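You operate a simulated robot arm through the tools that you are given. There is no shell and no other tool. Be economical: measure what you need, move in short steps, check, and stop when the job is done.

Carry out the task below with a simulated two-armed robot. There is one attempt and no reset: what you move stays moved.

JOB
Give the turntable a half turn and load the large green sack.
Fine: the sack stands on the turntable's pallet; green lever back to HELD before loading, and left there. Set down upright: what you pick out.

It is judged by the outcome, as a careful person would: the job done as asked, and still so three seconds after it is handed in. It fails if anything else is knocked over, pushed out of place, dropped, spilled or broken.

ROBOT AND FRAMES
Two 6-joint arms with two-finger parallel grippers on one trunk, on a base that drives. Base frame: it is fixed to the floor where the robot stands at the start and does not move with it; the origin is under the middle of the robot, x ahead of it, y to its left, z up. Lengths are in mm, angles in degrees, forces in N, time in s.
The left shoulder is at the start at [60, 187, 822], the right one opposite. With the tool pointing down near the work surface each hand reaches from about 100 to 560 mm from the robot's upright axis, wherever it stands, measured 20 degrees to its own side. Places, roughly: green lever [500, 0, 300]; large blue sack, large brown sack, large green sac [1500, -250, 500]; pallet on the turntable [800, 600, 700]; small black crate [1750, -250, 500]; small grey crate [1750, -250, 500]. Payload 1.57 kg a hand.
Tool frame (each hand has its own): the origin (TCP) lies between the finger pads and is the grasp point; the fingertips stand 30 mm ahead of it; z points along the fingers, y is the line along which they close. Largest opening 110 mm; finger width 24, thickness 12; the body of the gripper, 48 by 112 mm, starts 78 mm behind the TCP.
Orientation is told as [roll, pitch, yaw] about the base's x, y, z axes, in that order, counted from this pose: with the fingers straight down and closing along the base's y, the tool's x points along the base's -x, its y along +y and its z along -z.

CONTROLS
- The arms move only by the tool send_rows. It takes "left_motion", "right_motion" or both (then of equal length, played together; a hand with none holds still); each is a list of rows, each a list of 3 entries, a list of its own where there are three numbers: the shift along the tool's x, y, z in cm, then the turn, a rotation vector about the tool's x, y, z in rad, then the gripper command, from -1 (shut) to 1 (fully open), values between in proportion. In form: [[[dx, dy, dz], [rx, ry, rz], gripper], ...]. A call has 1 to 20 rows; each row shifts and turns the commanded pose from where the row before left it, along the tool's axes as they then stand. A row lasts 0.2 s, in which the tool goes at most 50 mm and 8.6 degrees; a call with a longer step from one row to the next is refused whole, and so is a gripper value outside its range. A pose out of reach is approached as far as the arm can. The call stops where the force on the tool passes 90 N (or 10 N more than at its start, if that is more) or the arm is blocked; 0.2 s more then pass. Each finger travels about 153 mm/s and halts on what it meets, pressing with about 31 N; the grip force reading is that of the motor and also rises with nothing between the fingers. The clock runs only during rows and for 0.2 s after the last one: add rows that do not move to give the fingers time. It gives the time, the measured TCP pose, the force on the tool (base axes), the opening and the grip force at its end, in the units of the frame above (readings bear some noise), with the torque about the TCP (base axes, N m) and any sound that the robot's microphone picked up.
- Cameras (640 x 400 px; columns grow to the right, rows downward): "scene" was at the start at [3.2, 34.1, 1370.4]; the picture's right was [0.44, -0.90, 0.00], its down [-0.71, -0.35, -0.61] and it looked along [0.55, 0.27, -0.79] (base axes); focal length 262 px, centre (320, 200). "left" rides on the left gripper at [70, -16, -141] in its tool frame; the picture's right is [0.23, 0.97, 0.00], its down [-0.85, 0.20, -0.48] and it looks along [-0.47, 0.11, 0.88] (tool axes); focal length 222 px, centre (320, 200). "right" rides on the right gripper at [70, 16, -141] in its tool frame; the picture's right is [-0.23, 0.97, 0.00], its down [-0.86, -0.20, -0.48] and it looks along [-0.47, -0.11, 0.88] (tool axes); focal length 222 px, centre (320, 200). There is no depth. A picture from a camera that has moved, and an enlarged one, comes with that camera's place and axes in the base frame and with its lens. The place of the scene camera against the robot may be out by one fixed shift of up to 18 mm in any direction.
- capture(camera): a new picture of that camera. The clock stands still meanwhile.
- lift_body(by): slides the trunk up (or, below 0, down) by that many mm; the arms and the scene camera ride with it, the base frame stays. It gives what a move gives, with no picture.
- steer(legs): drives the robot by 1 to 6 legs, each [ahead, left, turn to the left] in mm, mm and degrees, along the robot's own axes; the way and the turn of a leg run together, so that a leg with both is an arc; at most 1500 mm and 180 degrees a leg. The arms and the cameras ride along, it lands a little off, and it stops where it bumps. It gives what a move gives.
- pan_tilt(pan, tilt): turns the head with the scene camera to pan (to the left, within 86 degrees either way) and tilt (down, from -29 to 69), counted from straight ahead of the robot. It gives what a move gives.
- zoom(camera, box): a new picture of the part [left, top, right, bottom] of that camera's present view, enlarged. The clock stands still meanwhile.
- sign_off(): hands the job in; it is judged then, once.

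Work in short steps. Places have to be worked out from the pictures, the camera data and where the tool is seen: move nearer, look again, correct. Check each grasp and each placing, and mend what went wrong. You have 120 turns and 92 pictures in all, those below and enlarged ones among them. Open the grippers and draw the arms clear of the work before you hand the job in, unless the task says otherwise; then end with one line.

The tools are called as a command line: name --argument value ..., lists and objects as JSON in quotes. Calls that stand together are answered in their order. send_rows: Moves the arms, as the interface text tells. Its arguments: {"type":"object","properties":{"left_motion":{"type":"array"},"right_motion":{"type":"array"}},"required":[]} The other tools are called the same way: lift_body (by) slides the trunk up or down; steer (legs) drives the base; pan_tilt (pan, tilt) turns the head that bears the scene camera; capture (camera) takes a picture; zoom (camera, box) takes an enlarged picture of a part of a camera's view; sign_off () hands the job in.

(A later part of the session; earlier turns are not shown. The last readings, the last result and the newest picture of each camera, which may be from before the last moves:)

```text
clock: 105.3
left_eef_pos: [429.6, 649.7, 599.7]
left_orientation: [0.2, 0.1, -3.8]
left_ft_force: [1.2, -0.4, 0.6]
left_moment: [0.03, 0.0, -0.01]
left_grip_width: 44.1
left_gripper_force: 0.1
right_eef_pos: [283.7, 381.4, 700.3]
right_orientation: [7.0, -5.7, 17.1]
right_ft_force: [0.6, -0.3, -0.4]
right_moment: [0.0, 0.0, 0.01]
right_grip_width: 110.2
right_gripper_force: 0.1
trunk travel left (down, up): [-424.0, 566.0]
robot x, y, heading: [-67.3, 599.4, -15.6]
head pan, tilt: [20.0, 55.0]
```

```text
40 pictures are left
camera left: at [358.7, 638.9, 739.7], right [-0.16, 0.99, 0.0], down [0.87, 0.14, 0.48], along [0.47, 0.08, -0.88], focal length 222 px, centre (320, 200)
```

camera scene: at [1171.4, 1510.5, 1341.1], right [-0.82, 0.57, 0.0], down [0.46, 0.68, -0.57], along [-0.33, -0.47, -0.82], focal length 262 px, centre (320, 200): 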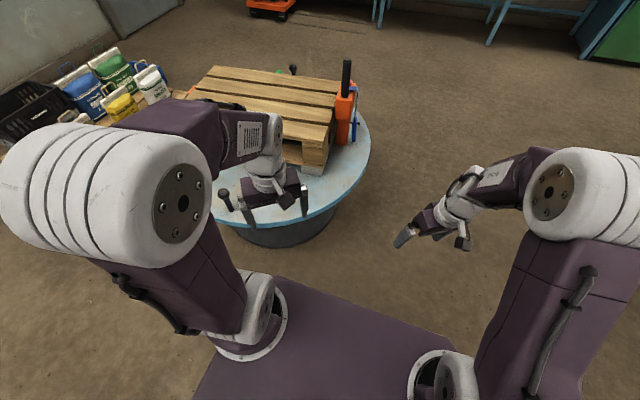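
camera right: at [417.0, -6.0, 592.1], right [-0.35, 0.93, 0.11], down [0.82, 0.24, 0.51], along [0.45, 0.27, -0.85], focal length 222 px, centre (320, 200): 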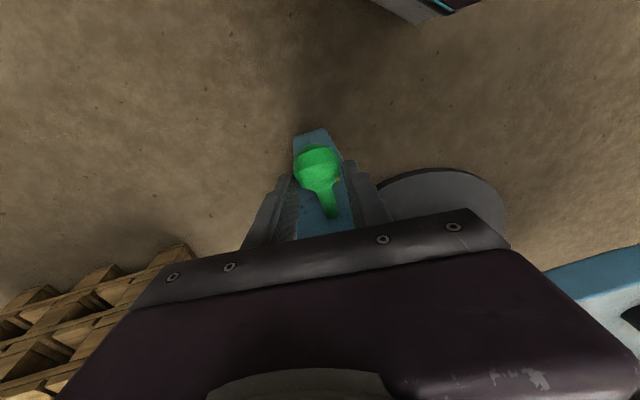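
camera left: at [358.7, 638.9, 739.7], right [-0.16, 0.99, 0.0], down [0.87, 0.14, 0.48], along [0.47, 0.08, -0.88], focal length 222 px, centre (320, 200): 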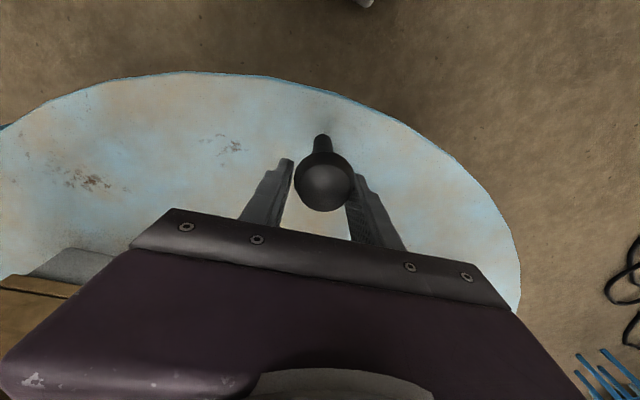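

Angle 173°. I draw the hand out 10 mm and go on 38°, leaving the last few degrees for small moves.

send_rows --left_motion '[[[1.0, 0, 0], [0, 0, 0], -0.2]]'

steer --legs '[[161, -576, 38]]'

capture --camera "left"

```text
clock: 105.7
left_eef_pos: [420.0, 650.5, 596.2]
left_orientation: [0.1, 0.1, -3.8]
left_ft_force: [0.6, 0.3, 0.6]
left_moment: [0.01, 0.02, 0.01]
left_grip_width: 44.1
left_gripper_force: 0.0
right_eef_pos: [283.6, 380.8, 700.4]
right_orientation: [7.1, -5.7, 17.1]
right_ft_force: [0.6, 0.5, -0.4]
right_moment: [0.03, 0.0, 0.03]
right_grip_width: 110.2
right_gripper_force: 0.1
trunk travel left (down, up): [-424.0, 566.0]
robot x, y, heading: [-67.7, 602.5, -15.5]
head pan, tilt: [20.0, 55.0]
```

```text
clock: 109.1
left_eef_pos: [480.3, 382.1, 598.2]
left_orientation: [0.0, 0.2, 33.7]
left_ft_force: [0.2, -0.6, -0.3]
left_moment: [-0.04, 0.03, 0.02]
left_grip_width: 45.1
left_gripper_force: 0.1
right_eef_pos: [534.7, 86.8, 700.2]
right_orientation: [7.0, -5.7, 54.5]
right_ft_force: [0.7, 0.2, -1.0]
right_moment: [0.0, -0.01, 0.02]
right_grip_width: 110.0
right_gripper_force: 0.1
trunk travel left (down, up): [-424.0, 566.0]
robot x, y, heading: [122.3, 48.2, 22.0]
head pan, tilt: [20.0, 55.0]
```

```text
39 pictures are left
camera left: at [430.5, 332.7, 738.6], right [-0.73, 0.68, 0.0], down [0.6, 0.64, 0.48], along [0.33, 0.35, -0.88], focal length 222 px, centre (320, 200)
```

left: 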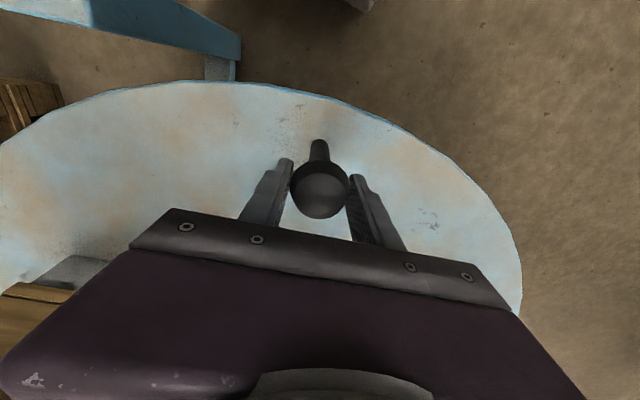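

Knob at 211.5°; 5° (37 mm) remain. I finish with the arm in small steps, watching for a stop.

send_rows --left_motion '[[[0, -0.7, 0], [0, 0, 0], -0.2], [[0, -0.7, 0], [0, 0, 0], -0.2], [[0, -0.7, 0], [0, 0, -0.02], -0.2], [[0, -0.7, 0], [0, 0, -0.02], -0.2], [[0, -0.5, 0], [0, 0, -0.02], -0.2], [[0, -0.3, 0], [0, 0, 0], -0.2], [[0, 0, 0], [0, 0, 0], -0.2], [[0, 0, 0], [0, 0, 0], -0.2]]'

capture --camera "left"

```text
clock: 110.9
left_eef_pos: [499.5, 354.9, 594.7]
left_orientation: [0.0, 0.1, 37.2]
left_ft_force: [-0.5, -0.4, 1.0]
left_moment: [0.01, 0.0, 0.01]
left_grip_width: 43.7
left_gripper_force: 0.1
right_eef_pos: [534.6, 87.8, 700.5]
right_orientation: [7.0, -5.7, 54.6]
right_ft_force: [-0.1, -0.3, 0.7]
right_moment: [0.04, 0.02, -0.01]
right_grip_width: 110.1
right_gripper_force: 0.0
trunk travel left (down, up): [-424.0, 566.0]
robot x, y, heading: [122.3, 51.4, 22.2]
head pan, tilt: [20.0, 55.0]
```

```text
38 pictures are left
camera left: at [453.5, 300.3, 736.9], right [-0.77, 0.64, 0.0], down [0.56, 0.67, 0.48], along [0.3, 0.37, -0.88], focal length 222 px, centre (320, 200)
```

left: 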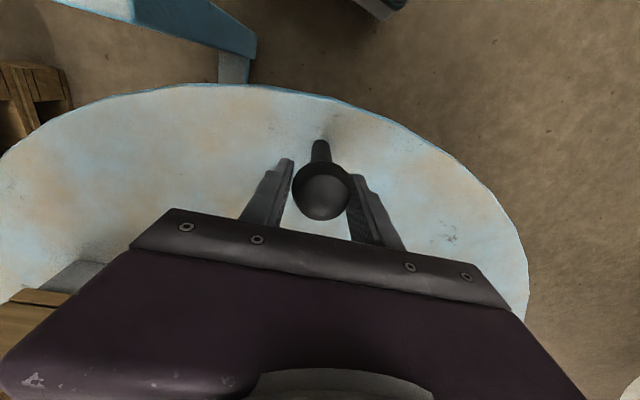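

Knob at about [494,352], i.e. 216.2°, practically the starting place of the other knob. I nudge a few mm more to feel for a stop.

send_rows --left_motion '[[[0, -0.4, 0], [0, 0, 0], -0.2], [[0, -0.3, 0], [0, 0, 0], -0.2], [[0, 0, 0], [0, 0, 0], -0.2]]'

capture --camera "left"

```text
clock: 111.7
left_eef_pos: [503.5, 349.3, 597.9]
left_orientation: [0.1, 0.1, 37.1]
left_ft_force: [-4.1, 5.8, -1.3]
left_moment: [-0.1, 0.04, -0.06]
left_grip_width: 50.7
left_gripper_force: 4.1
right_eef_pos: [533.7, 87.1, 700.4]
right_orientation: [6.9, -5.6, 54.6]
right_ft_force: [0.2, 0.1, 0.5]
right_moment: [-0.05, -0.03, 0.0]
right_grip_width: 109.9
right_gripper_force: 0.1
trunk travel left (down, up): [-424.0, 566.0]
robot x, y, heading: [125.5, 46.1, 22.0]
head pan, tilt: [20.0, 55.0]
```

```text
37 pictures are left
camera left: at [457.1, 295.5, 737.8], right [-0.77, 0.64, 0.0], down [0.56, 0.68, 0.48], along [0.3, 0.37, -0.88], focal length 222 px, centre (320, 200)
```

left: 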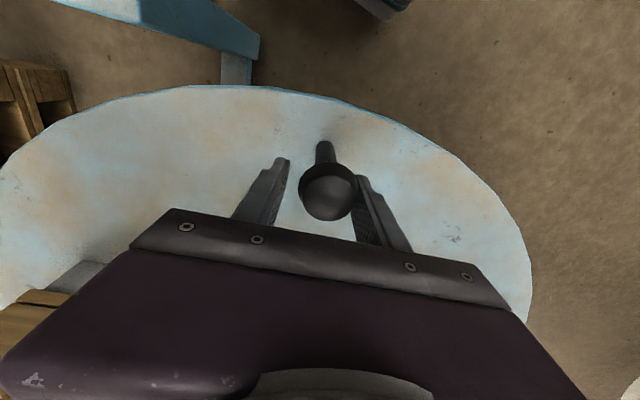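

A stop is met: the half turn is complete (knob at [495,350]). I open, lift and retract the left hand, and drive back to the lever stance.

send_rows --left_motion '[[[0, 0.3, 0], [0, 0, 0], 0.3], [[0, 0, 0], [0, 0, 0], 1], [[0, 0, -4], [0, 0, 0], 1], [[0, 0, -4], [0, 0, 0], 1], [[0, 0, -4], [0, 0, 0], 1], [[0, 0, -4], [0, 0, 0], 1], [[0, 0, -4], [0, 0, 0], 1], [[4, 2, 0], [0, 0, 0], 1], [[4, 2, 0], [0, 0, 0], 1], [[4, 2, 0], [0, 0, 0], 1], [[4, 2, 0], [0, 0, 0], 1]]'

steer --legs '[[-60, 0, 0], [0, 0, -22], [-30, -1, 0]]'

capture --camera "scene"

capture --camera "right"

```text
clock: 114.1
left_eef_pos: [329.6, 320.0, 798.7]
left_orientation: [0.1, 0.0, 37.0]
left_ft_force: [0.3, -2.2, 0.3]
left_moment: [0.0, -0.04, -0.01]
left_grip_width: 110.0
left_gripper_force: 0.1
right_eef_pos: [534.5, 87.5, 701.3]
right_orientation: [6.9, -5.7, 54.6]
right_ft_force: [-0.2, -0.8, 0.5]
right_moment: [0.0, -0.03, -0.01]
right_grip_width: 110.1
right_gripper_force: 0.0
trunk travel left (down, up): [-424.0, 566.0]
robot x, y, heading: [120.4, 45.3, 21.7]
head pan, tilt: [20.0, 55.0]
```

```text
clock: 116.6
left_eef_pos: [331.6, 195.9, 798.4]
left_orientation: [0.1, 0.0, 14.8]
left_ft_force: [-0.4, 0.0, -0.1]
left_moment: [0.02, 0.0, 0.03]
left_grip_width: 110.0
left_gripper_force: 0.1
right_eef_pos: [431.5, -95.7, 701.9]
right_orientation: [7.0, -5.6, 32.3]
right_ft_force: [1.1, -0.6, 1.2]
right_moment: [-0.04, -0.02, -0.02]
right_grip_width: 109.9
right_gripper_force: 0.0
trunk travel left (down, up): [-424.0, 566.0]
robot x, y, heading: [34.4, 28.7, -0.5]
head pan, tilt: [20.0, 55.0]
```

```text
36 pictures are left
camera scene: at [37.2, 51.2, 1341.1], right [0.34, -0.94, 0.0], down [-0.77, -0.27, -0.57], along [0.54, 0.19, -0.82], focal length 262 px, centre (320, 200)
```

scene: 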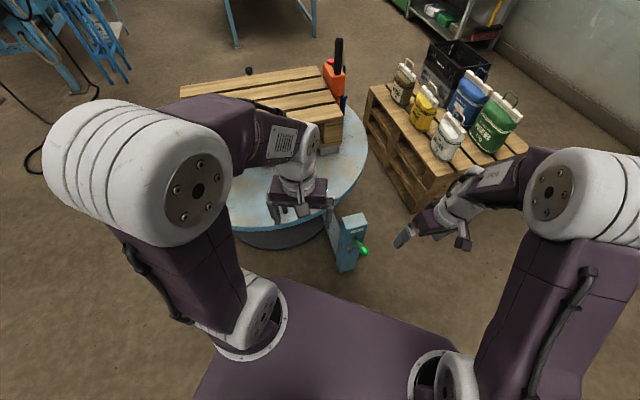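

```text
35 pictures are left
camera right: at [361.3, -139.4, 836.7], right [-0.34, 0.93, 0.14], down [0.82, 0.21, 0.53], along [0.47, 0.29, -0.83], focal length 222 px, centre (320, 200)
```

right: 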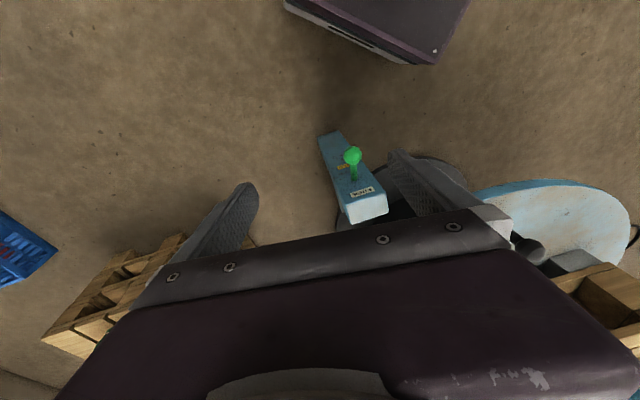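

The half turn is verified (the tall orange unit is now on the right). I take the left hand aside and bring the right hand over the lever ball.

send_rows --left_motion '[[[0, 4.5, 0], [0, 0, 0], 1], [[0, 4.5, 0], [0, 0, 0], 1], [[0, 4.5, 0], [0, 0, 0], 1], [[0, 4.5, 0], [0, 0, 0], 1], [[0, 0, 0], [0, 0, 0], 1], [[0, 0, 0], [0, 0, 0], 1], [[0, 0, 0], [0, 0, 0], 1], [[0, 0, 0], [0, 0, 0], 1], [[0, 0, 0], [0, 0, 0], 1], [[0, 0, 0], [0, 0, 0], 1]]' --right_motion '[[[0, 0, 0], [0, 0, 0], 1], [[0, 0, 0], [0, 0, 0], 1], [[-2.7, 1.8, 2], [0.016, 0.02, 0], 1], [[-2.7, 1.8, 2], [0, 0, 0], 1], [[-2.7, 1.7, 2], [0, 0, 0], 1], [[0, 0, 4.2], [0, 0, 0], 1], [[0, 0, 4.2], [0, 0, 0], 1], [[0, 0, 4.2], [0, 0, 0], 1], [[0, 0, 4.2], [0, 0, 0], 1], [[0, 0, 0], [0, 0, 0], 1]]'

capture --camera "right"

```text
clock: 118.8
left_eef_pos: [284.4, 372.5, 794.7]
left_orientation: [0.0, 0.0, 14.9]
left_ft_force: [-0.1, 0.0, 0.1]
left_moment: [-0.01, 0.01, 0.01]
left_grip_width: 110.2
left_gripper_force: 0.1
right_eef_pos: [460.3, 17.0, 471.4]
right_orientation: [6.0, -4.6, 32.4]
right_ft_force: [0.7, 0.3, 0.4]
right_moment: [-0.01, -0.01, -0.01]
right_grip_width: 109.8
right_gripper_force: 0.0
right hand out of reach, approached as far as the arm can: row 3, 4, 5
trunk travel left (down, up): [-424.0, 566.0]
robot x, y, heading: [32.4, 24.9, -0.0]
head pan, tilt: [20.0, 55.0]
```

```text
34 pictures are left
camera right: at [390.0, -22.2, 608.4], right [-0.34, 0.93, 0.12], down [0.82, 0.23, 0.52], along [0.46, 0.27, -0.84], focal length 222 px, centre (320, 200)
```

right: 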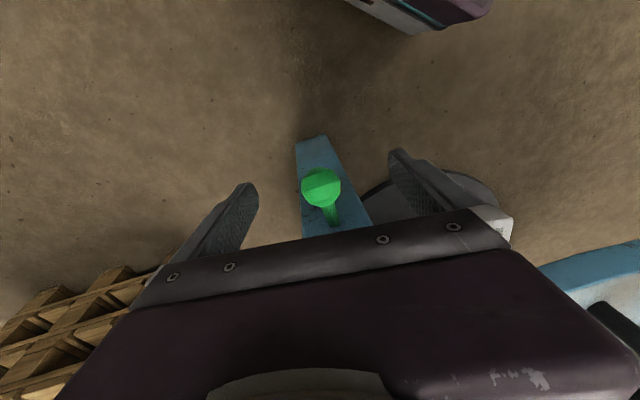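

Ball is 19 mm ahead and 41 mm below. I step forward, lower the trunk 41 mm (also easing the arm's reach), and grip.

send_rows --right_motion '[[[-0.9, 0.2, 0], [0, 0, 0], 1], [[-1.0, 0.2, 0], [0, 0, 0], 1]]'

lift_body --by -41

send_rows --right_motion '[[[0, 0, 0], [0, 0, 0], 0], [[0, 0, 0], [0, 0, 0], -0.5], [[0, 0, 0], [0, 0, 0], -1], [[0, 0, 0], [0, 0, 0], -1]]'

```text
clock: 119.4
left_eef_pos: [284.7, 373.2, 795.9]
left_orientation: [0.1, 0.1, 14.8]
left_ft_force: [-0.1, 0.2, 0.3]
left_moment: [0.0, 0.03, 0.0]
left_grip_width: 109.8
left_gripper_force: 0.1
right_eef_pos: [472.9, 31.0, 474.1]
right_orientation: [6.0, -4.5, 32.5]
right_ft_force: [0.3, 0.5, 0.0]
right_moment: [0.04, 0.02, 0.01]
right_grip_width: 110.0
right_gripper_force: 0.0
trunk travel left (down, up): [-424.0, 566.0]
robot x, y, heading: [37.1, 27.3, -0.3]
head pan, tilt: [20.0, 55.0]
```

```text
clock: 120.3
left_eef_pos: [283.4, 372.1, 754.5]
left_orientation: [0.1, 0.1, 14.8]
left_ft_force: [0.0, 0.1, -0.5]
left_moment: [-0.01, 0.01, -0.02]
left_grip_width: 110.0
left_gripper_force: 0.1
right_eef_pos: [474.1, 31.2, 432.8]
right_orientation: [6.0, -4.5, 32.4]
right_ft_force: [-0.3, 0.9, -0.5]
right_moment: [-0.03, -0.01, 0.01]
right_grip_width: 110.1
right_gripper_force: 0.0
trunk travel left (down, up): [-383.0, 607.0]
robot x, y, heading: [33.9, 27.6, -0.5]
head pan, tilt: [20.0, 55.0]
```

```text
clock: 121.3
left_eef_pos: [284.5, 370.6, 755.6]
left_orientation: [0.2, 0.0, 14.9]
left_ft_force: [-0.1, 0.0, 0.2]
left_moment: [0.02, 0.02, -0.01]
left_grip_width: 110.0
left_gripper_force: 0.2
right_eef_pos: [474.6, 28.8, 433.9]
right_orientation: [6.3, -4.6, 32.3]
right_ft_force: [12.2, -23.6, 0.8]
right_moment: [-0.24, -0.09, -0.02]
right_grip_width: 37.1
right_gripper_force: 43.4
trunk travel left (down, up): [-383.0, 607.0]
robot x, y, heading: [34.2, 24.8, -0.7]
head pan, tilt: [20.0, 55.0]
```

Gripped. I move the ball down along its arc to z about 328, slightly overdriving to reach the stop.

send_rows --right_motion '[[[0.6, -0.3, 2], [0, 0, 0], -1], [[0.45, -0.2, 2], [0, 0, 0], -1], [[0.15, -0.2, 2], [0, 0, 0], -1], [[-0.15, -0.2, 2], [0, 0, 0], -1], [[-0.4, -0.2, 2], [0, 0, 0], -1], [[-0.4, -0.1, 1], [0, 0, 0], -1], [[0, 0, 0], [0, 0, 0], -1]]'

capture --camera "right"

```text
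clock: 122.9
left_eef_pos: [284.8, 370.8, 755.1]
left_orientation: [0.2, 0.1, 14.9]
left_ft_force: [0.5, 0.7, -0.6]
left_moment: [-0.04, -0.02, -0.03]
left_grip_width: 110.2
left_gripper_force: 0.0
right_eef_pos: [478.9, 33.6, 321.4]
right_orientation: [6.1, -4.7, 32.3]
right_ft_force: [19.0, -44.2, 0.0]
right_moment: [0.82, -0.61, 0.36]
right_grip_width: 37.0
right_gripper_force: 43.6
trunk travel left (down, up): [-383.0, 607.0]
robot x, y, heading: [34.7, 23.7, -0.5]
head pan, tilt: [20.0, 55.0]
```

```text
33 pictures are left
camera right: at [409.6, -6.5, 459.3], right [-0.33, 0.94, 0.12], down [0.82, 0.22, 0.52], along [0.46, 0.27, -0.84], focal length 222 px, centre (320, 200)
```

right: 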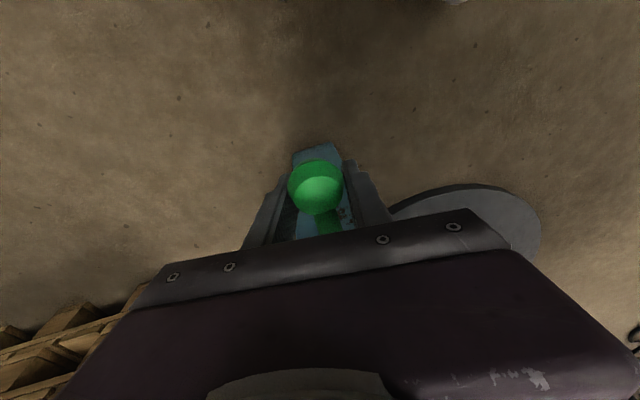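

Ball at about z 325. I push a bit further along the tangent to be sure of the stop, then release.

send_rows --right_motion '[[[-0.3, -0.1, 0.7], [0, 0, 0], -1], [[-0.3, -0.1, 0.7], [0, 0, 0], -1]]'

send_rows --right_motion '[[[0.2, 0, -0.6], [0, 0, 0], 0], [[0, 0, 0], [0, 0, 0], 1], [[0, 0, 0], [0, 0, 0], 1], [[0, 0, -4], [0, 0, 0], 1], [[1, 0, -4], [0, 0, 0], 1], [[1, 0, -4], [0, 0, 0], 1], [[1, 0, -4], [0, 0, 0], 1], [[1, -1, -4], [0, 0, 0], 1], [[1, -2, -4], [0, 0, 0], 1], [[1, -2, -4], [0, 0, 0], 1], [[1, -2, -4], [0, 0, 0], 1]]'

zoom --camera "right" --box '[240, 80, 400, 200]'

```text
clock: 123.5
left_eef_pos: [283.4, 372.7, 755.3]
left_orientation: [0.1, 0.0, 14.7]
left_ft_force: [0.3, -0.3, 0.1]
left_moment: [0.01, 0.0, 0.01]
left_grip_width: 110.0
left_gripper_force: 0.1
right_eef_pos: [484.4, 39.2, 310.6]
right_orientation: [6.5, -5.1, 32.4]
right_ft_force: [13.6, -27.7, 10.6]
right_moment: [0.52, -0.39, 0.29]
right_grip_width: 37.1
right_gripper_force: 43.1
trunk travel left (down, up): [-383.0, 607.0]
robot x, y, heading: [36.4, 24.1, -0.5]
head pan, tilt: [20.0, 55.0]
```

```text
clock: 125.9
left_eef_pos: [283.9, 372.5, 755.8]
left_orientation: [0.1, 0.1, 14.8]
left_ft_force: [0.3, 0.2, -0.1]
left_moment: [-0.03, -0.01, -0.05]
left_grip_width: 109.7
left_gripper_force: 0.0
right_eef_pos: [453.8, -100.9, 621.0]
right_orientation: [6.5, -5.0, 32.4]
right_ft_force: [-1.0, 0.9, 0.4]
right_moment: [0.02, -0.04, -0.03]
right_grip_width: 109.8
right_gripper_force: 0.0
trunk travel left (down, up): [-383.0, 607.0]
robot x, y, heading: [36.1, 23.3, -0.4]
head pan, tilt: [20.0, 55.0]
```

```text
3.33 times, centred on (320, 140) of right
camera zoom: at [384.4, -143.2, 757.1], right [-0.34, 0.93, 0.13], down [0.82, 0.22, 0.53], along [0.46, 0.28, -0.84], focal length 740 px, centre (320, 400)
```

zoom: 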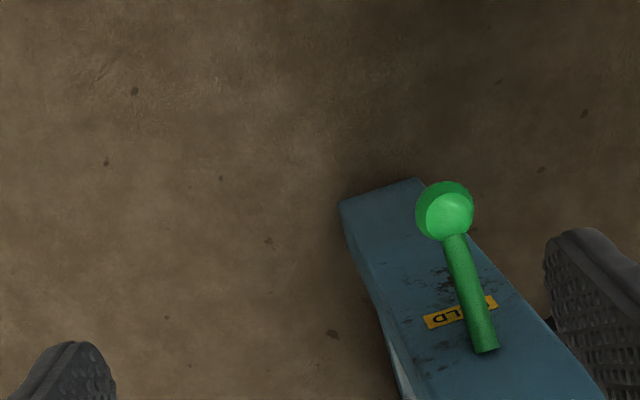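

Lever is back at HELD. Now the sack: I raise the trunk 100 and drive right and ahead, turning toward the sack pallet for a good view.

lift_body --by 100

steer --legs '[[0, -670, 0], [580, 0, 0], [0, 0, 40]]'

pan_tilt --pan 0 --tilt 45

capture --camera "scene"

```text
clock: 127.2
left_eef_pos: [284.8, 373.6, 854.7]
left_orientation: [0.1, 0.1, 14.9]
left_ft_force: [-0.1, 0.4, -1.5]
left_moment: [-0.03, 0.0, -0.04]
left_grip_width: 109.9
left_gripper_force: 0.1
right_eef_pos: [455.0, -100.2, 720.3]
right_orientation: [6.5, -5.0, 32.4]
right_ft_force: [0.0, 0.2, -0.3]
right_moment: [-0.03, -0.02, 0.02]
right_grip_width: 110.0
right_gripper_force: 0.1
trunk travel left (down, up): [-483.0, 507.0]
robot x, y, heading: [37.7, 26.1, -0.4]
head pan, tilt: [20.0, 55.0]
```

```text
clock: 135.7
left_eef_pos: [586.0, -208.5, 854.0]
left_orientation: [0.1, 0.1, 54.6]
left_ft_force: [0.7, -0.8, -0.5]
left_moment: [0.0, -0.02, 0.01]
left_grip_width: 109.9
left_gripper_force: 0.1
right_eef_pos: [1019.6, -462.6, 720.1]
right_orientation: [6.5, -5.0, 72.1]
right_ft_force: [-0.4, 0.0, -0.4]
right_moment: [-0.01, 0.04, 0.0]
right_grip_width: 110.1
right_gripper_force: 0.0
trunk travel left (down, up): [-483.0, 507.0]
robot x, y, heading: [615.9, -634.8, 39.2]
head pan, tilt: [20.0, 55.0]
```

```text
clock: 136.5
left_eef_pos: [585.3, -209.3, 853.0]
left_orientation: [0.1, 0.1, 54.5]
left_ft_force: [0.4, -0.1, 0.7]
left_moment: [0.0, -0.02, -0.04]
left_grip_width: 110.1
left_gripper_force: 0.1
right_eef_pos: [1019.9, -463.0, 719.6]
right_orientation: [6.5, -5.0, 72.1]
right_ft_force: [0.7, -0.9, 0.5]
right_moment: [0.0, 0.04, 0.0]
right_grip_width: 109.9
right_gripper_force: 0.1
trunk travel left (down, up): [-483.0, 507.0]
robot x, y, heading: [613.6, -636.2, 39.1]
head pan, tilt: [0.0, 45.0]
```

```text
31 pictures are left
camera scene: at [628.8, -619.5, 1413.4], right [0.63, -0.77, 0.0], down [-0.55, -0.45, -0.71], along [0.55, 0.45, -0.71], focal length 262 px, centre (320, 200)
```

scene: 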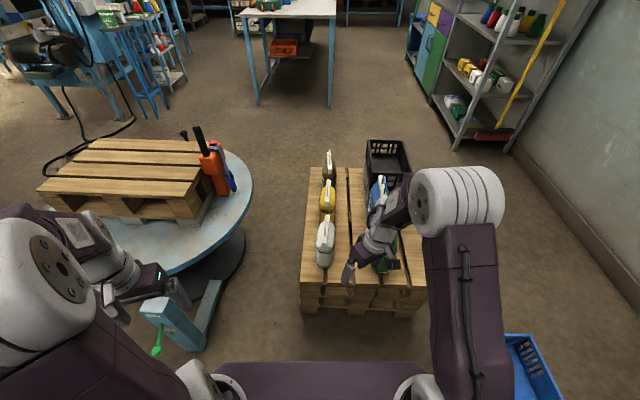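

The pallet is square to me: white sack front left, green sack front right (behind my right hand). I look with the right wrist camera.

capture --camera "right"

send_rows --right_motion '[[[0, -4, -2], [0, 0, 0], 1], [[0, -4, -2], [0, 0, 0], 1], [[0, -4, -2], [0, 0, 0], 1], [[0, -4, -2], [0, 0, 0], 1], [[0, -4, -2], [0, 0, 0], 1]]'

zoom --camera "scene" --box '[260, 120, 500, 320]'

```text
30 pictures are left
camera right: at [994.0, -538.9, 856.6], right [-0.85, 0.5, 0.13], down [0.49, 0.7, 0.53], along [0.17, 0.51, -0.84], focal length 222 px, centre (320, 200)
```

right: 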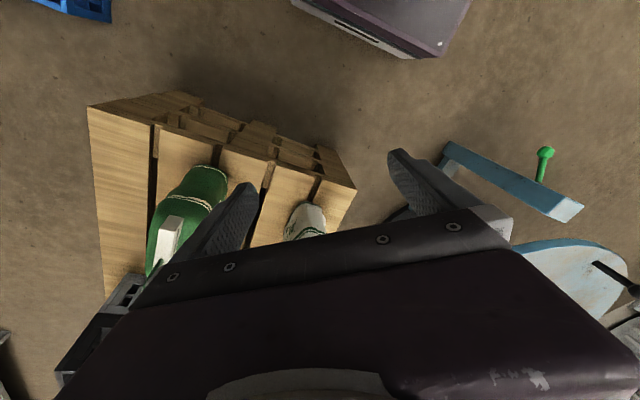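

```text
clock: 137.7
left_eef_pos: [586.3, -208.0, 855.7]
left_orientation: [0.1, 0.1, 54.6]
left_ft_force: [0.5, 0.2, -0.1]
left_moment: [0.02, 0.03, 0.01]
left_grip_width: 109.8
left_gripper_force: 0.1
right_eef_pos: [1172.5, -550.9, 750.4]
right_orientation: [8.3, -9.2, 71.6]
right_ft_force: [0.4, -0.2, -0.5]
right_moment: [-0.03, 0.0, -0.01]
right_grip_width: 110.0
right_gripper_force: 0.1
right hand out of reach, approached as far as the arm can: row 1, 2, 3, 4, 5
trunk travel left (down, up): [-483.0, 507.0]
robot x, y, heading: [616.1, -633.9, 39.5]
head pan, tilt: [0.0, 45.0]
```

```text
2.00 times, centred on (380, 220) of scene
camera zoom: at [629.8, -620.1, 1413.5], right [0.63, -0.77, 0.0], down [-0.55, -0.45, -0.71], along [0.55, 0.45, -0.71], focal length 524 px, centre (200, 160)
```

zoom: 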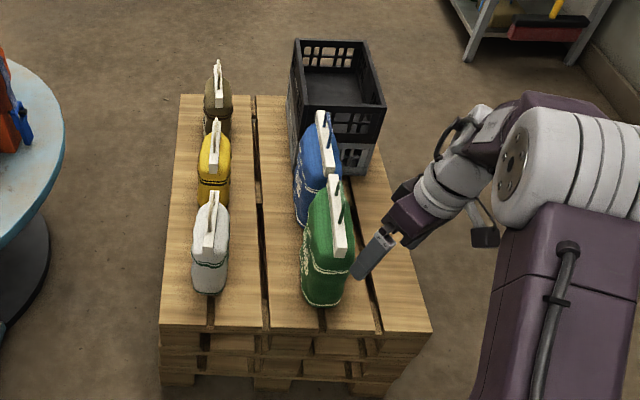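

Sacks are slabs with a stiff white header on top, thin across my view. The label earlier read 2 kg, so I'll use both hands on the green header. First I straighten and raise the right hand away from the sack.

send_rows --right_motion '[[[0, 0, -4], [0, 0, 0.14], 1], [[0, 0, -4], [0, 0, 0.14], 1], [[0, 0, -4], [0, 0, 0.14], 1], [[0, 0, -4], [0, 0, 0.14], 1], [[0, -3, 0], [0.07, 0.08, 0], 1], [[0, -3, 0], [0.07, 0.08, 0], 1], [[0, -3, 0], [0, 0, 0], 1]]'

steer --legs '[[0, -200, 0]]'

capture --camera "scene"

```text
clock: 139.3
left_eef_pos: [586.8, -208.3, 855.0]
left_orientation: [0.3, 0.1, 54.5]
left_ft_force: [-0.2, 0.7, -0.4]
left_moment: [0.0, 0.02, 0.0]
left_grip_width: 110.0
left_gripper_force: 0.0
right_eef_pos: [1143.6, -626.5, 779.1]
right_orientation: [12.6, -2.7, 39.9]
right_ft_force: [0.5, -1.2, 0.0]
right_moment: [0.04, 0.02, -0.03]
right_grip_width: 110.0
right_gripper_force: 0.1
right hand out of reach, approached as far as the arm can: row 1, 2, 3, 4, 5, 6
trunk travel left (down, up): [-483.0, 507.0]
robot x, y, heading: [615.0, -632.3, 39.3]
head pan, tilt: [0.0, 45.0]
```

```text
clock: 140.9
left_eef_pos: [713.5, -364.9, 855.1]
left_orientation: [0.2, 0.2, 54.9]
left_ft_force: [-0.6, 0.5, 0.0]
left_moment: [0.01, 0.0, 0.01]
left_grip_width: 110.1
left_gripper_force: 0.1
right_eef_pos: [1272.2, -778.0, 779.0]
right_orientation: [12.7, -2.8, 40.2]
right_ft_force: [0.4, 0.3, 0.0]
right_moment: [0.01, 0.02, -0.03]
right_grip_width: 110.0
right_gripper_force: 0.1
trunk travel left (down, up): [-483.0, 507.0]
robot x, y, heading: [746.3, -790.1, 39.7]
head pan, tilt: [0.0, 45.0]
```

```text
28 pictures are left
camera scene: at [758.4, -776.6, 1413.5], right [0.64, -0.77, 0.0], down [-0.54, -0.45, -0.71], along [0.54, 0.45, -0.71], focal length 262 px, centre (320, 200)
```

scene: 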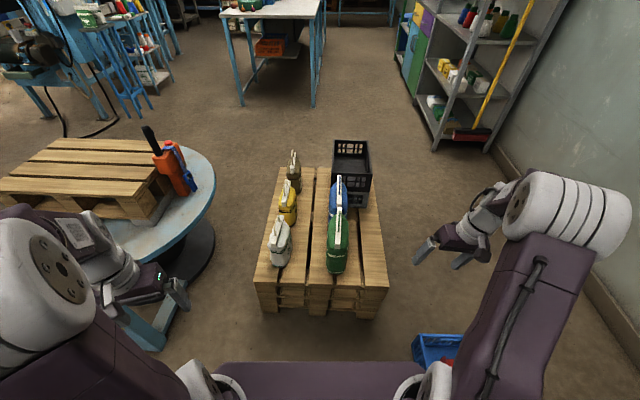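

zoom --camera "scene" --box '[280, 160, 400, 320]'

```text
2.50 times, centred on (340, 240) of scene
camera zoom: at [758.4, -776.6, 1413.5], right [0.64, -0.77, 0.0], down [-0.54, -0.45, -0.71], along [0.54, 0.45, -0.71], focal length 656 px, centre (270, 100)
```

zoom: 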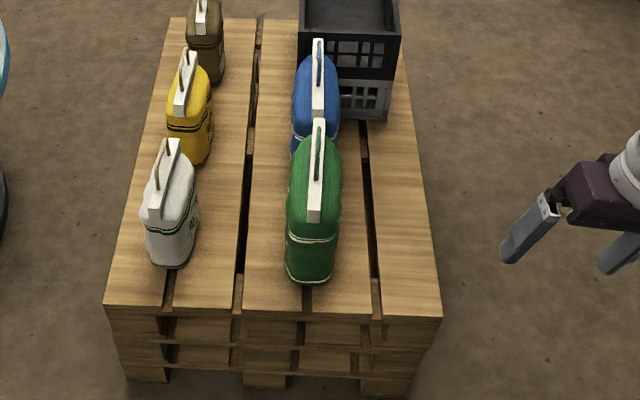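

I drive 170 ahead and 65 right so that the green sack stands centrally before me, then bring the right hand in above it at height to measure.

steer --legs '[[170, -65, 0]]'

send_rows --right_motion '[[[0, 4, 0], [0.07, 0.02, 0], 1], [[0, 4, 0], [0.07, 0.02, 0], 1], [[0, 4, 0], [0.07, 0, 0], 1], [[0, 4, 0], [0, 0, 0], 1], [[0, 4, 0], [0, 0, 0], 1], [[0, 4, 0], [0, 0, 0], 1], [[0, 0, 0], [0, 0, 0], 1]]'

capture --camera "right"

capture --camera "scene"

```text
clock: 142.4
left_eef_pos: [892.4, -302.0, 854.6]
left_orientation: [0.1, 0.1, 54.6]
left_ft_force: [0.1, -0.5, -0.8]
left_moment: [0.01, 0.06, 0.0]
left_grip_width: 109.9
left_gripper_force: 0.1
right_eef_pos: [1449.6, -719.8, 778.6]
right_orientation: [12.8, -2.7, 39.9]
right_ft_force: [-0.1, -0.1, -0.3]
right_moment: [0.03, 0.02, 0.02]
right_grip_width: 109.6
right_gripper_force: 0.1
trunk travel left (down, up): [-483.0, 507.0]
robot x, y, heading: [923.2, -727.7, 39.7]
head pan, tilt: [0.0, 45.0]
```

```text
clock: 144.0
left_eef_pos: [891.6, -304.8, 854.5]
left_orientation: [0.2, 0.0, 54.6]
left_ft_force: [0.1, -0.5, 0.4]
left_moment: [-0.01, -0.02, 0.0]
left_grip_width: 109.9
left_gripper_force: 0.1
right_eef_pos: [1277.9, -596.1, 725.3]
right_orientation: [5.5, -3.4, 40.0]
right_ft_force: [-0.1, 0.2, -0.1]
right_moment: [-0.01, 0.02, 0.0]
right_grip_width: 110.0
right_gripper_force: 0.0
right hand out of reach, approached as far as the arm can: row 1, 2, 3, 4, 5, 6
trunk travel left (down, up): [-483.0, 507.0]
robot x, y, heading: [923.0, -727.9, 39.5]
head pan, tilt: [0.0, 45.0]
```

```text
26 pictures are left
camera right: at [1216.0, -640.9, 864.0], right [-0.45, 0.88, 0.1], down [0.79, 0.35, 0.51], along [0.41, 0.31, -0.86], focal length 222 px, centre (320, 200)
```

right: 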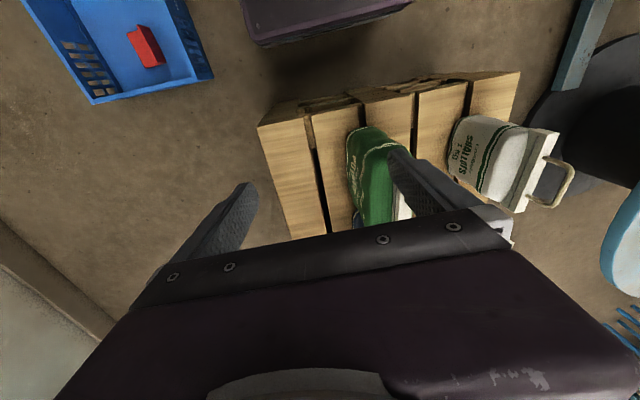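

```text
25 pictures are left
camera scene: at [934.5, -715.1, 1413.5], right [0.63, -0.77, 0.0], down [-0.55, -0.45, -0.71], along [0.55, 0.45, -0.71], focal length 262 px, centre (320, 200)
```

scene: 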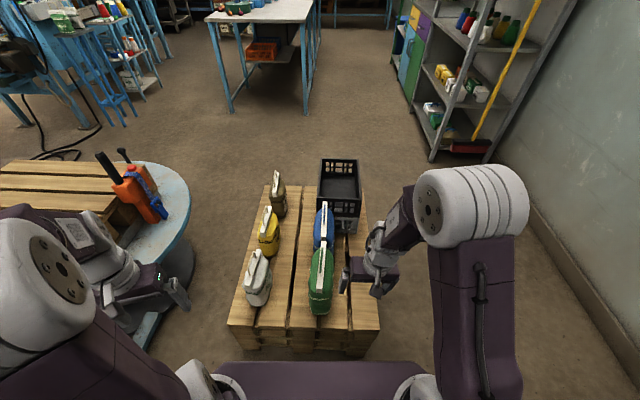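

zoom --camera "scene" --box '[280, 190, 360, 330]'

zoom --camera "right" --box '[300, 100, 480, 240]'

```text
2.86 times, centred on (320, 260) of scene
camera zoom: at [934.5, -715.1, 1413.5], right [0.63, -0.77, 0.0], down [-0.55, -0.45, -0.71], along [0.55, 0.45, -0.71], focal length 749 px, centre (320, 29)
```

zoom: 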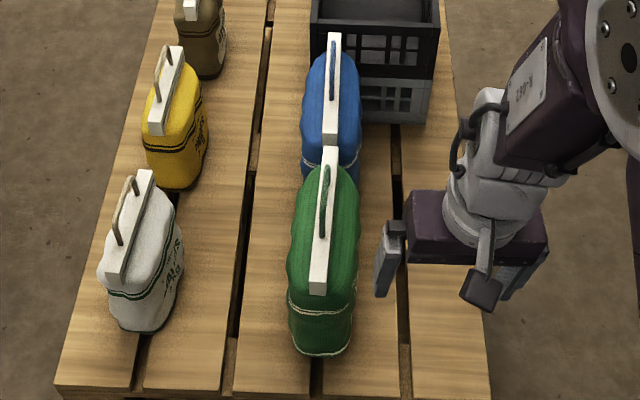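

```text
2.86 times, centred on (390, 170) of right
camera zoom: at [1216.0, -640.9, 864.0], right [-0.45, 0.88, 0.1], down [0.79, 0.35, 0.51], along [0.41, 0.31, -0.86], focal length 635 px, centre (120, 286)
```

zoom: 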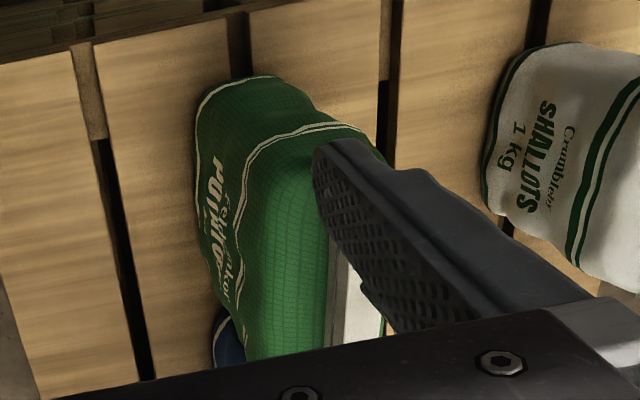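

Header: near end about [1247,-457], far end about [1383,-361], top z about 630, some 21 mm thick; small sacks are 1 kg so the large one needs both hands. I check the clearance between my base and the pallet before driving closer.

pan_tilt --pan 0 --tilt 69

capture --camera "scene"

```text
clock: 144.9
left_eef_pos: [891.4, -305.2, 854.2]
left_orientation: [0.2, 0.1, 54.7]
left_ft_force: [0.0, 0.0, 0.2]
left_moment: [0.0, 0.02, 0.03]
left_grip_width: 110.2
left_gripper_force: 0.0
right_eef_pos: [1278.1, -594.6, 725.1]
right_orientation: [5.5, -3.4, 40.0]
right_ft_force: [0.0, 0.4, 0.4]
right_moment: [0.0, -0.01, 0.02]
right_grip_width: 110.0
right_gripper_force: 0.0
trunk travel left (down, up): [-483.0, 507.0]
robot x, y, heading: [923.6, -730.6, 39.3]
head pan, tilt: [0.0, 68.8]
```

```text
22 pictures are left
camera scene: at [915.2, -731.4, 1384.7], right [0.63, -0.77, 0.0], down [-0.72, -0.59, -0.36], along [0.28, 0.23, -0.93], focal length 262 px, centre (320, 200)
```

scene: 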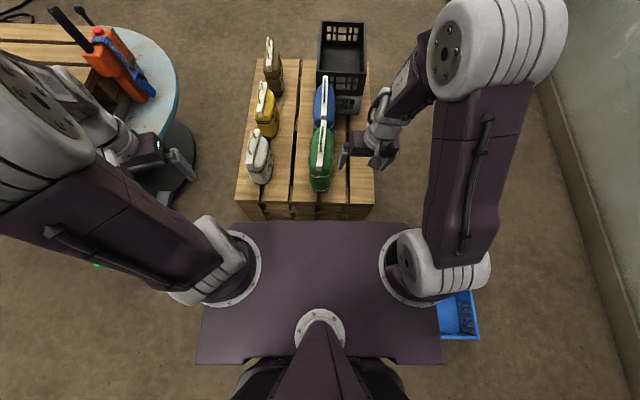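

Clearance to the pallet is about 100 mm. I drive 65 ahead; then the right hand goes above the far part of the header (body x 490) at safe height.

steer --legs '[[65, 0, 0]]'

send_rows --right_motion '[[[-3.25, 2.9, -1], [0.025, 0.015, 0.012], 1], [[-3.25, 2.9, -1], [0.025, 0.015, 0.012], 1], [[-3.25, 2.9, 0], [0.025, 0.015, 0.012], 1], [[-3.25, 2.9, 0], [0.02, 0.015, 0.012], 1], [[0, 0, 0], [0, 0, 0], 1]]'

capture --camera "right"

```text
clock: 145.9
left_eef_pos: [940.9, -262.6, 853.8]
left_orientation: [0.1, 0.0, 54.6]
left_ft_force: [0.0, 0.3, 0.5]
left_moment: [-0.04, 0.03, 0.03]
left_grip_width: 110.0
left_gripper_force: 0.0
right_eef_pos: [1327.9, -553.9, 724.9]
right_orientation: [5.4, -3.3, 40.0]
right_ft_force: [-0.2, 0.1, 0.3]
right_moment: [0.02, 0.03, 0.01]
right_grip_width: 109.9
right_gripper_force: 0.0
trunk travel left (down, up): [-483.0, 507.0]
robot x, y, heading: [971.7, -693.0, 39.3]
head pan, tilt: [0.0, 68.8]
```

```text
clock: 147.1
left_eef_pos: [939.8, -264.7, 855.1]
left_orientation: [0.1, -0.1, 54.6]
left_ft_force: [-0.8, -0.1, 0.7]
left_moment: [0.03, -0.03, -0.02]
left_grip_width: 110.1
left_gripper_force: 0.0
right_eef_pos: [1383.8, -506.4, 694.0]
right_orientation: [7.5, -1.8, 38.0]
right_ft_force: [-1.0, 0.4, 1.1]
right_moment: [0.01, 0.0, 0.0]
right_grip_width: 110.1
right_gripper_force: 0.1
right hand out of reach, approached as far as the arm can: row 1, 2, 3, 4
trunk travel left (down, up): [-483.0, 507.0]
robot x, y, heading: [972.9, -687.7, 39.5]
head pan, tilt: [0.0, 68.8]
```

```text
21 pictures are left
camera right: at [1326.2, -552.6, 833.8], right [-0.42, 0.9, 0.13], down [0.82, 0.31, 0.48], along [0.39, 0.31, -0.87], focal length 222 px, centre (320, 200)
```

right: 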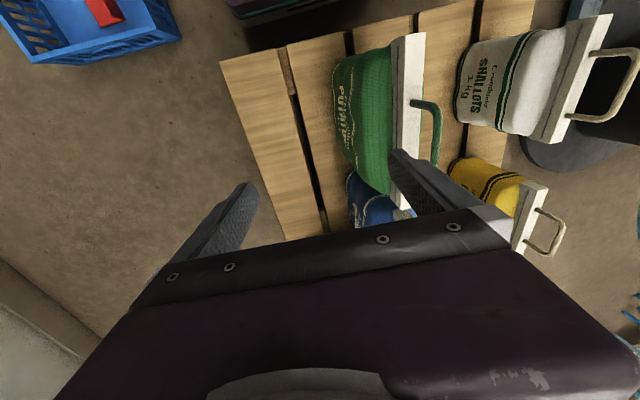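

The header is now well fixed: near end [1249,-461], far end [1392,-365], top z about 622. The right arm again needs a higher shoulder, so I raise the trunk 130 and reposition.

lift_body --by 130

send_rows --right_motion '[[[-1, 3, 1], [0.03, 0.01, 0.012], 1], [[-1, 3, 1], [0.03, 0.01, 0.012], 1], [[-1, 3, 2], [0.03, 0.01, 0.012], 1], [[0, 2.5, 2], [0.03, 0, 0.012], 1], [[0, 0, 2], [0, 0, 0.02], 1], [[0, 0, 0], [0, 0, 0], 1]]'

```text
clock: 148.7
left_eef_pos: [941.8, -263.3, 984.4]
left_orientation: [0.1, 0.1, 54.6]
left_ft_force: [-0.1, 0.2, 0.5]
left_moment: [0.02, 0.0, -0.01]
left_grip_width: 109.8
left_gripper_force: 0.0
right_eef_pos: [1385.2, -506.9, 822.6]
right_orientation: [7.5, -1.8, 38.0]
right_ft_force: [0.5, -1.2, 0.2]
right_moment: [-0.01, -0.02, 0.01]
right_grip_width: 109.8
right_gripper_force: 0.0
trunk travel left (down, up): [-613.0, 377.0]
robot x, y, heading: [972.5, -689.6, 39.4]
head pan, tilt: [0.0, 68.8]
```

```text
clock: 150.1
left_eef_pos: [940.6, -264.7, 984.0]
left_orientation: [0.1, 0.1, 54.7]
left_ft_force: [-0.2, 0.2, 0.5]
left_moment: [0.01, 0.01, 0.03]
left_grip_width: 109.8
left_gripper_force: 0.0
right_eef_pos: [1387.5, -517.8, 730.0]
right_orientation: [5.1, -0.7, 35.5]
right_ft_force: [-0.3, 0.0, 0.4]
right_moment: [-0.01, 0.0, -0.02]
right_grip_width: 110.0
right_gripper_force: 0.0
right hand out of reach, approached as far as the arm can: row 1, 2, 3, 4
trunk travel left (down, up): [-613.0, 377.0]
robot x, y, heading: [969.9, -693.4, 39.3]
head pan, tilt: [0.0, 68.8]
```

send_rows --right_motion '[[[0, 3, 0], [0, 0, 0], 1], [[0, 3, 0], [0, 0, 0], 1], [[0, 3, 0], [0, 0, 0], 1], [[0, 0, 0], [0, 0, 0], 1]]'

```text
clock: 151.1
left_eef_pos: [940.2, -263.2, 984.7]
left_orientation: [0.1, 0.0, 54.6]
left_ft_force: [-0.8, -0.2, 0.3]
left_moment: [0.0, -0.01, 0.01]
left_grip_width: 109.6
left_gripper_force: 0.0
right_eef_pos: [1335.7, -487.7, 727.7]
right_orientation: [6.0, -1.3, 35.6]
right_ft_force: [0.0, 0.7, 0.2]
right_moment: [0.01, 0.01, 0.01]
right_grip_width: 110.3
right_gripper_force: 0.0
right hand out of reach, approached as far as the arm can: row 1, 2, 3
trunk travel left (down, up): [-613.0, 377.0]
robot x, y, heading: [973.1, -686.6, 39.3]
head pan, tilt: [0.0, 68.8]
```

The reach shrinks when the hand is high relative to the shoulder. I raise the trunk another 110 while the hand stays at about z 720, move over the header there, and will descend with the trunk.

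lift_body --by 110

send_rows --right_motion '[[[0, 0, 4], [0.03, 0, 0], 1], [[0, 0, 4], [0.03, 0, 0], 1], [[0, 0, 3.5], [0.03, 0, 0], 1], [[-2, 3, 0], [0, 0, 0], 1], [[-2, 3, 0], [0, 0, 0], 1], [[-1, 1, 0], [0, 0, 0], 1], [[0, 0, 0], [0, 0, 0], 1]]'

```text
clock: 152.5
left_eef_pos: [939.7, -264.4, 1093.1]
left_orientation: [0.1, 0.2, 54.6]
left_ft_force: [-0.2, -0.4, 0.6]
left_moment: [0.01, -0.01, -0.01]
left_grip_width: 109.8
left_gripper_force: 0.1
right_eef_pos: [1336.3, -487.4, 837.2]
right_orientation: [5.9, -1.2, 35.5]
right_ft_force: [0.1, -0.1, 0.3]
right_moment: [0.01, -0.03, -0.02]
right_grip_width: 110.1
right_gripper_force: 0.1
trunk travel left (down, up): [-723.0, 267.0]
robot x, y, heading: [970.9, -694.2, 39.4]
head pan, tilt: [0.0, 68.8]
```

```text
clock: 154.1
left_eef_pos: [940.8, -264.9, 1093.8]
left_orientation: [0.2, 0.1, 54.7]
left_ft_force: [0.1, -0.2, -0.4]
left_moment: [-0.04, 0.02, 0.01]
left_grip_width: 110.2
left_gripper_force: 0.1
right_eef_pos: [1337.4, -409.7, 726.5]
right_orientation: [0.8, -1.3, 35.5]
right_ft_force: [0.2, -0.7, -0.5]
right_moment: [0.0, 0.03, 0.03]
right_grip_width: 110.0
right_gripper_force: 0.0
right hand out of reach, approached as far as the arm can: row 2, 3, 4, 5
trunk travel left (down, up): [-723.0, 267.0]
robot x, y, heading: [973.9, -691.0, 39.4]
head pan, tilt: [0.0, 68.8]
```

Right hand is over the header line at 102 mm from its near end. I try another 30 mm forward and 7 mm left, then look.

send_rows --right_motion '[[[-1.5, 0.4, 0], [0, 0, 0], 1], [[-1.5, 0.3, 0], [0, 0, 0], 1], [[0, 0, 0], [0, 0, 0], 1]]'

capture --camera "right"

```text
clock: 154.9
left_eef_pos: [941.0, -265.3, 1094.5]
left_orientation: [0.1, 0.1, 54.5]
left_ft_force: [-0.2, -0.4, -0.8]
left_moment: [0.0, -0.01, 0.01]
left_grip_width: 109.9
left_gripper_force: 0.1
right_eef_pos: [1357.7, -388.0, 725.6]
right_orientation: [0.9, -1.1, 35.4]
right_ft_force: [-0.5, -0.2, 0.1]
right_moment: [0.01, -0.01, -0.05]
right_grip_width: 109.8
right_gripper_force: 0.0
trunk travel left (down, up): [-723.0, 267.0]
robot x, y, heading: [971.7, -689.3, 39.4]
head pan, tilt: [0.0, 68.8]
```

```text
20 pictures are left
camera right: at [1288.5, -416.0, 866.8], right [-0.38, 0.92, 0.02], down [0.81, 0.32, 0.49], along [0.45, 0.2, -0.87], focal length 222 px, centre (320, 200)
```

right: 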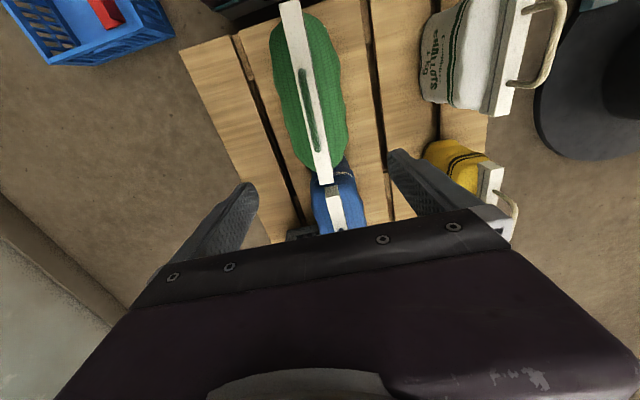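

Right hand is centred over the header (129 mm from near end, lateral error under 1 mm). Now the left hand comes down and across to the near end, leaning back 12° to clear the right hand's camera.

send_rows --left_motion '[[[0, 0, 4.1], [0, 0, 0.117], 1], [[0, 0, 4.1], [0, 0, 0.117], 1], [[0, 0, 4.1], [0, 0, 0.117], 1], [[0, 0, 4.1], [0, 0, 0], 1], [[0, 0, 4.1], [0, 0, 0], 1], [[0, 0, 4.1], [0, 0, 0], 1], [[0, 0, 4.1], [0, 0, 0], 1], [[0, 0, 4.1], [0, 0, 0], 1], [[-1.5, -4, 0], [0, -0.1, 0], 1], [[-1.5, -4, 0], [0, -0.1, 0], 1], [[-1.5, -4, 0], [0, 0, 0], 1], [[-1.5, -4, 0], [0, 0, 0], 1], [[-1.5, -4, 0], [0, 0, 0], 1], [[0, 0, 0], [0, 0, 0], 1]]'

capture --camera "left"

```text
clock: 157.9
left_eef_pos: [1117.2, -387.5, 774.9]
left_orientation: [0.0, -11.4, 34.5]
left_ft_force: [0.3, 0.6, 0.0]
left_moment: [0.0, 0.01, 0.01]
left_grip_width: 109.7
left_gripper_force: 0.1
right_eef_pos: [1355.4, -386.5, 725.4]
right_orientation: [0.8, -1.2, 35.5]
right_ft_force: [0.6, 0.9, 0.0]
right_moment: [-0.03, -0.01, 0.01]
right_grip_width: 110.2
right_gripper_force: 0.1
trunk travel left (down, up): [-723.0, 267.0]
robot x, y, heading: [972.8, -689.1, 39.1]
head pan, tilt: [0.0, 68.8]
```

```text
19 pictures are left
camera left: at [1044.9, -454.3, 900.2], right [-0.74, 0.68, -0.04], down [0.5, 0.59, 0.64], along [0.46, 0.45, -0.77], focal length 222 px, centre (320, 200)
```

left: 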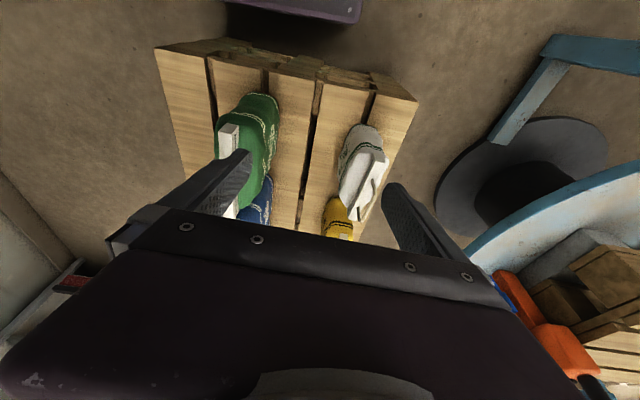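

Now the left hand goes across over the near end and level with the right one.

send_rows --left_motion '[[[-2.02, -3.31, 0.41], [0, 0, 0], 1], [[-2.02, -3.31, 0.41], [0, 0, 0], 1], [[-2.02, -3.31, 0.41], [0, 0, 0], 1], [[-2.02, -3.31, 0.41], [0, 0, 0], 1], [[0.48, 0, 2.4], [0, 0, 0], 1], [[0.48, 0, 2.4], [0, 0, 0], 1], [[0, 0, 0], [0, 0, 0], 1]]'

capture --camera "left"

capture --camera "scene"

```text
clock: 159.5
left_eef_pos: [1259.2, -451.8, 727.6]
left_orientation: [0.1, -11.4, 34.5]
left_ft_force: [-0.5, -0.5, 0.5]
left_moment: [-0.04, -0.03, -0.02]
left_grip_width: 110.0
left_gripper_force: 0.1
right_eef_pos: [1357.4, -388.3, 725.1]
right_orientation: [0.8, -1.2, 35.4]
right_ft_force: [0.6, 0.3, 1.3]
right_moment: [-0.01, -0.01, 0.03]
right_grip_width: 110.1
right_gripper_force: 0.1
trunk travel left (down, up): [-723.0, 267.0]
robot x, y, heading: [968.8, -692.8, 39.4]
head pan, tilt: [0.0, 68.8]
```

```text
18 pictures are left
camera left: at [1188.0, -517.0, 851.2], right [-0.74, 0.68, -0.04], down [0.5, 0.58, 0.64], along [0.46, 0.45, -0.77], focal length 222 px, centre (320, 200)
```

left: 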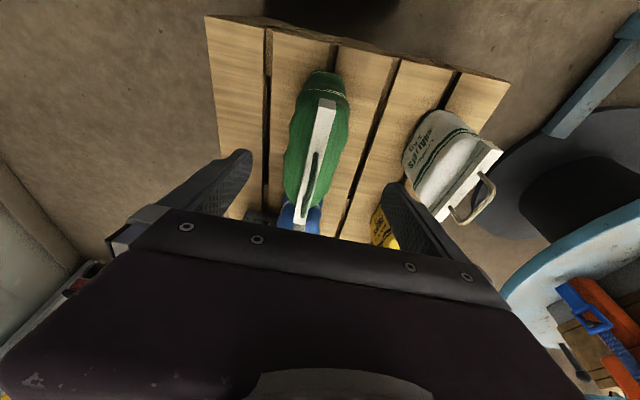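

```text
17 pictures are left
camera scene: at [964.1, -691.5, 1624.6], right [0.63, -0.77, 0.0], down [-0.72, -0.59, -0.36], along [0.28, 0.23, -0.93], focal length 262 px, centre (320, 200)
```

scene: 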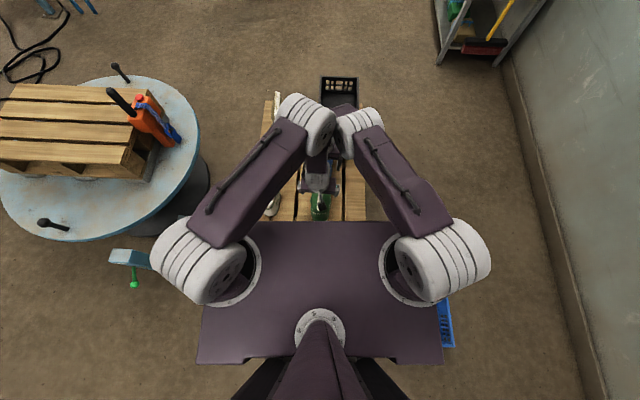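

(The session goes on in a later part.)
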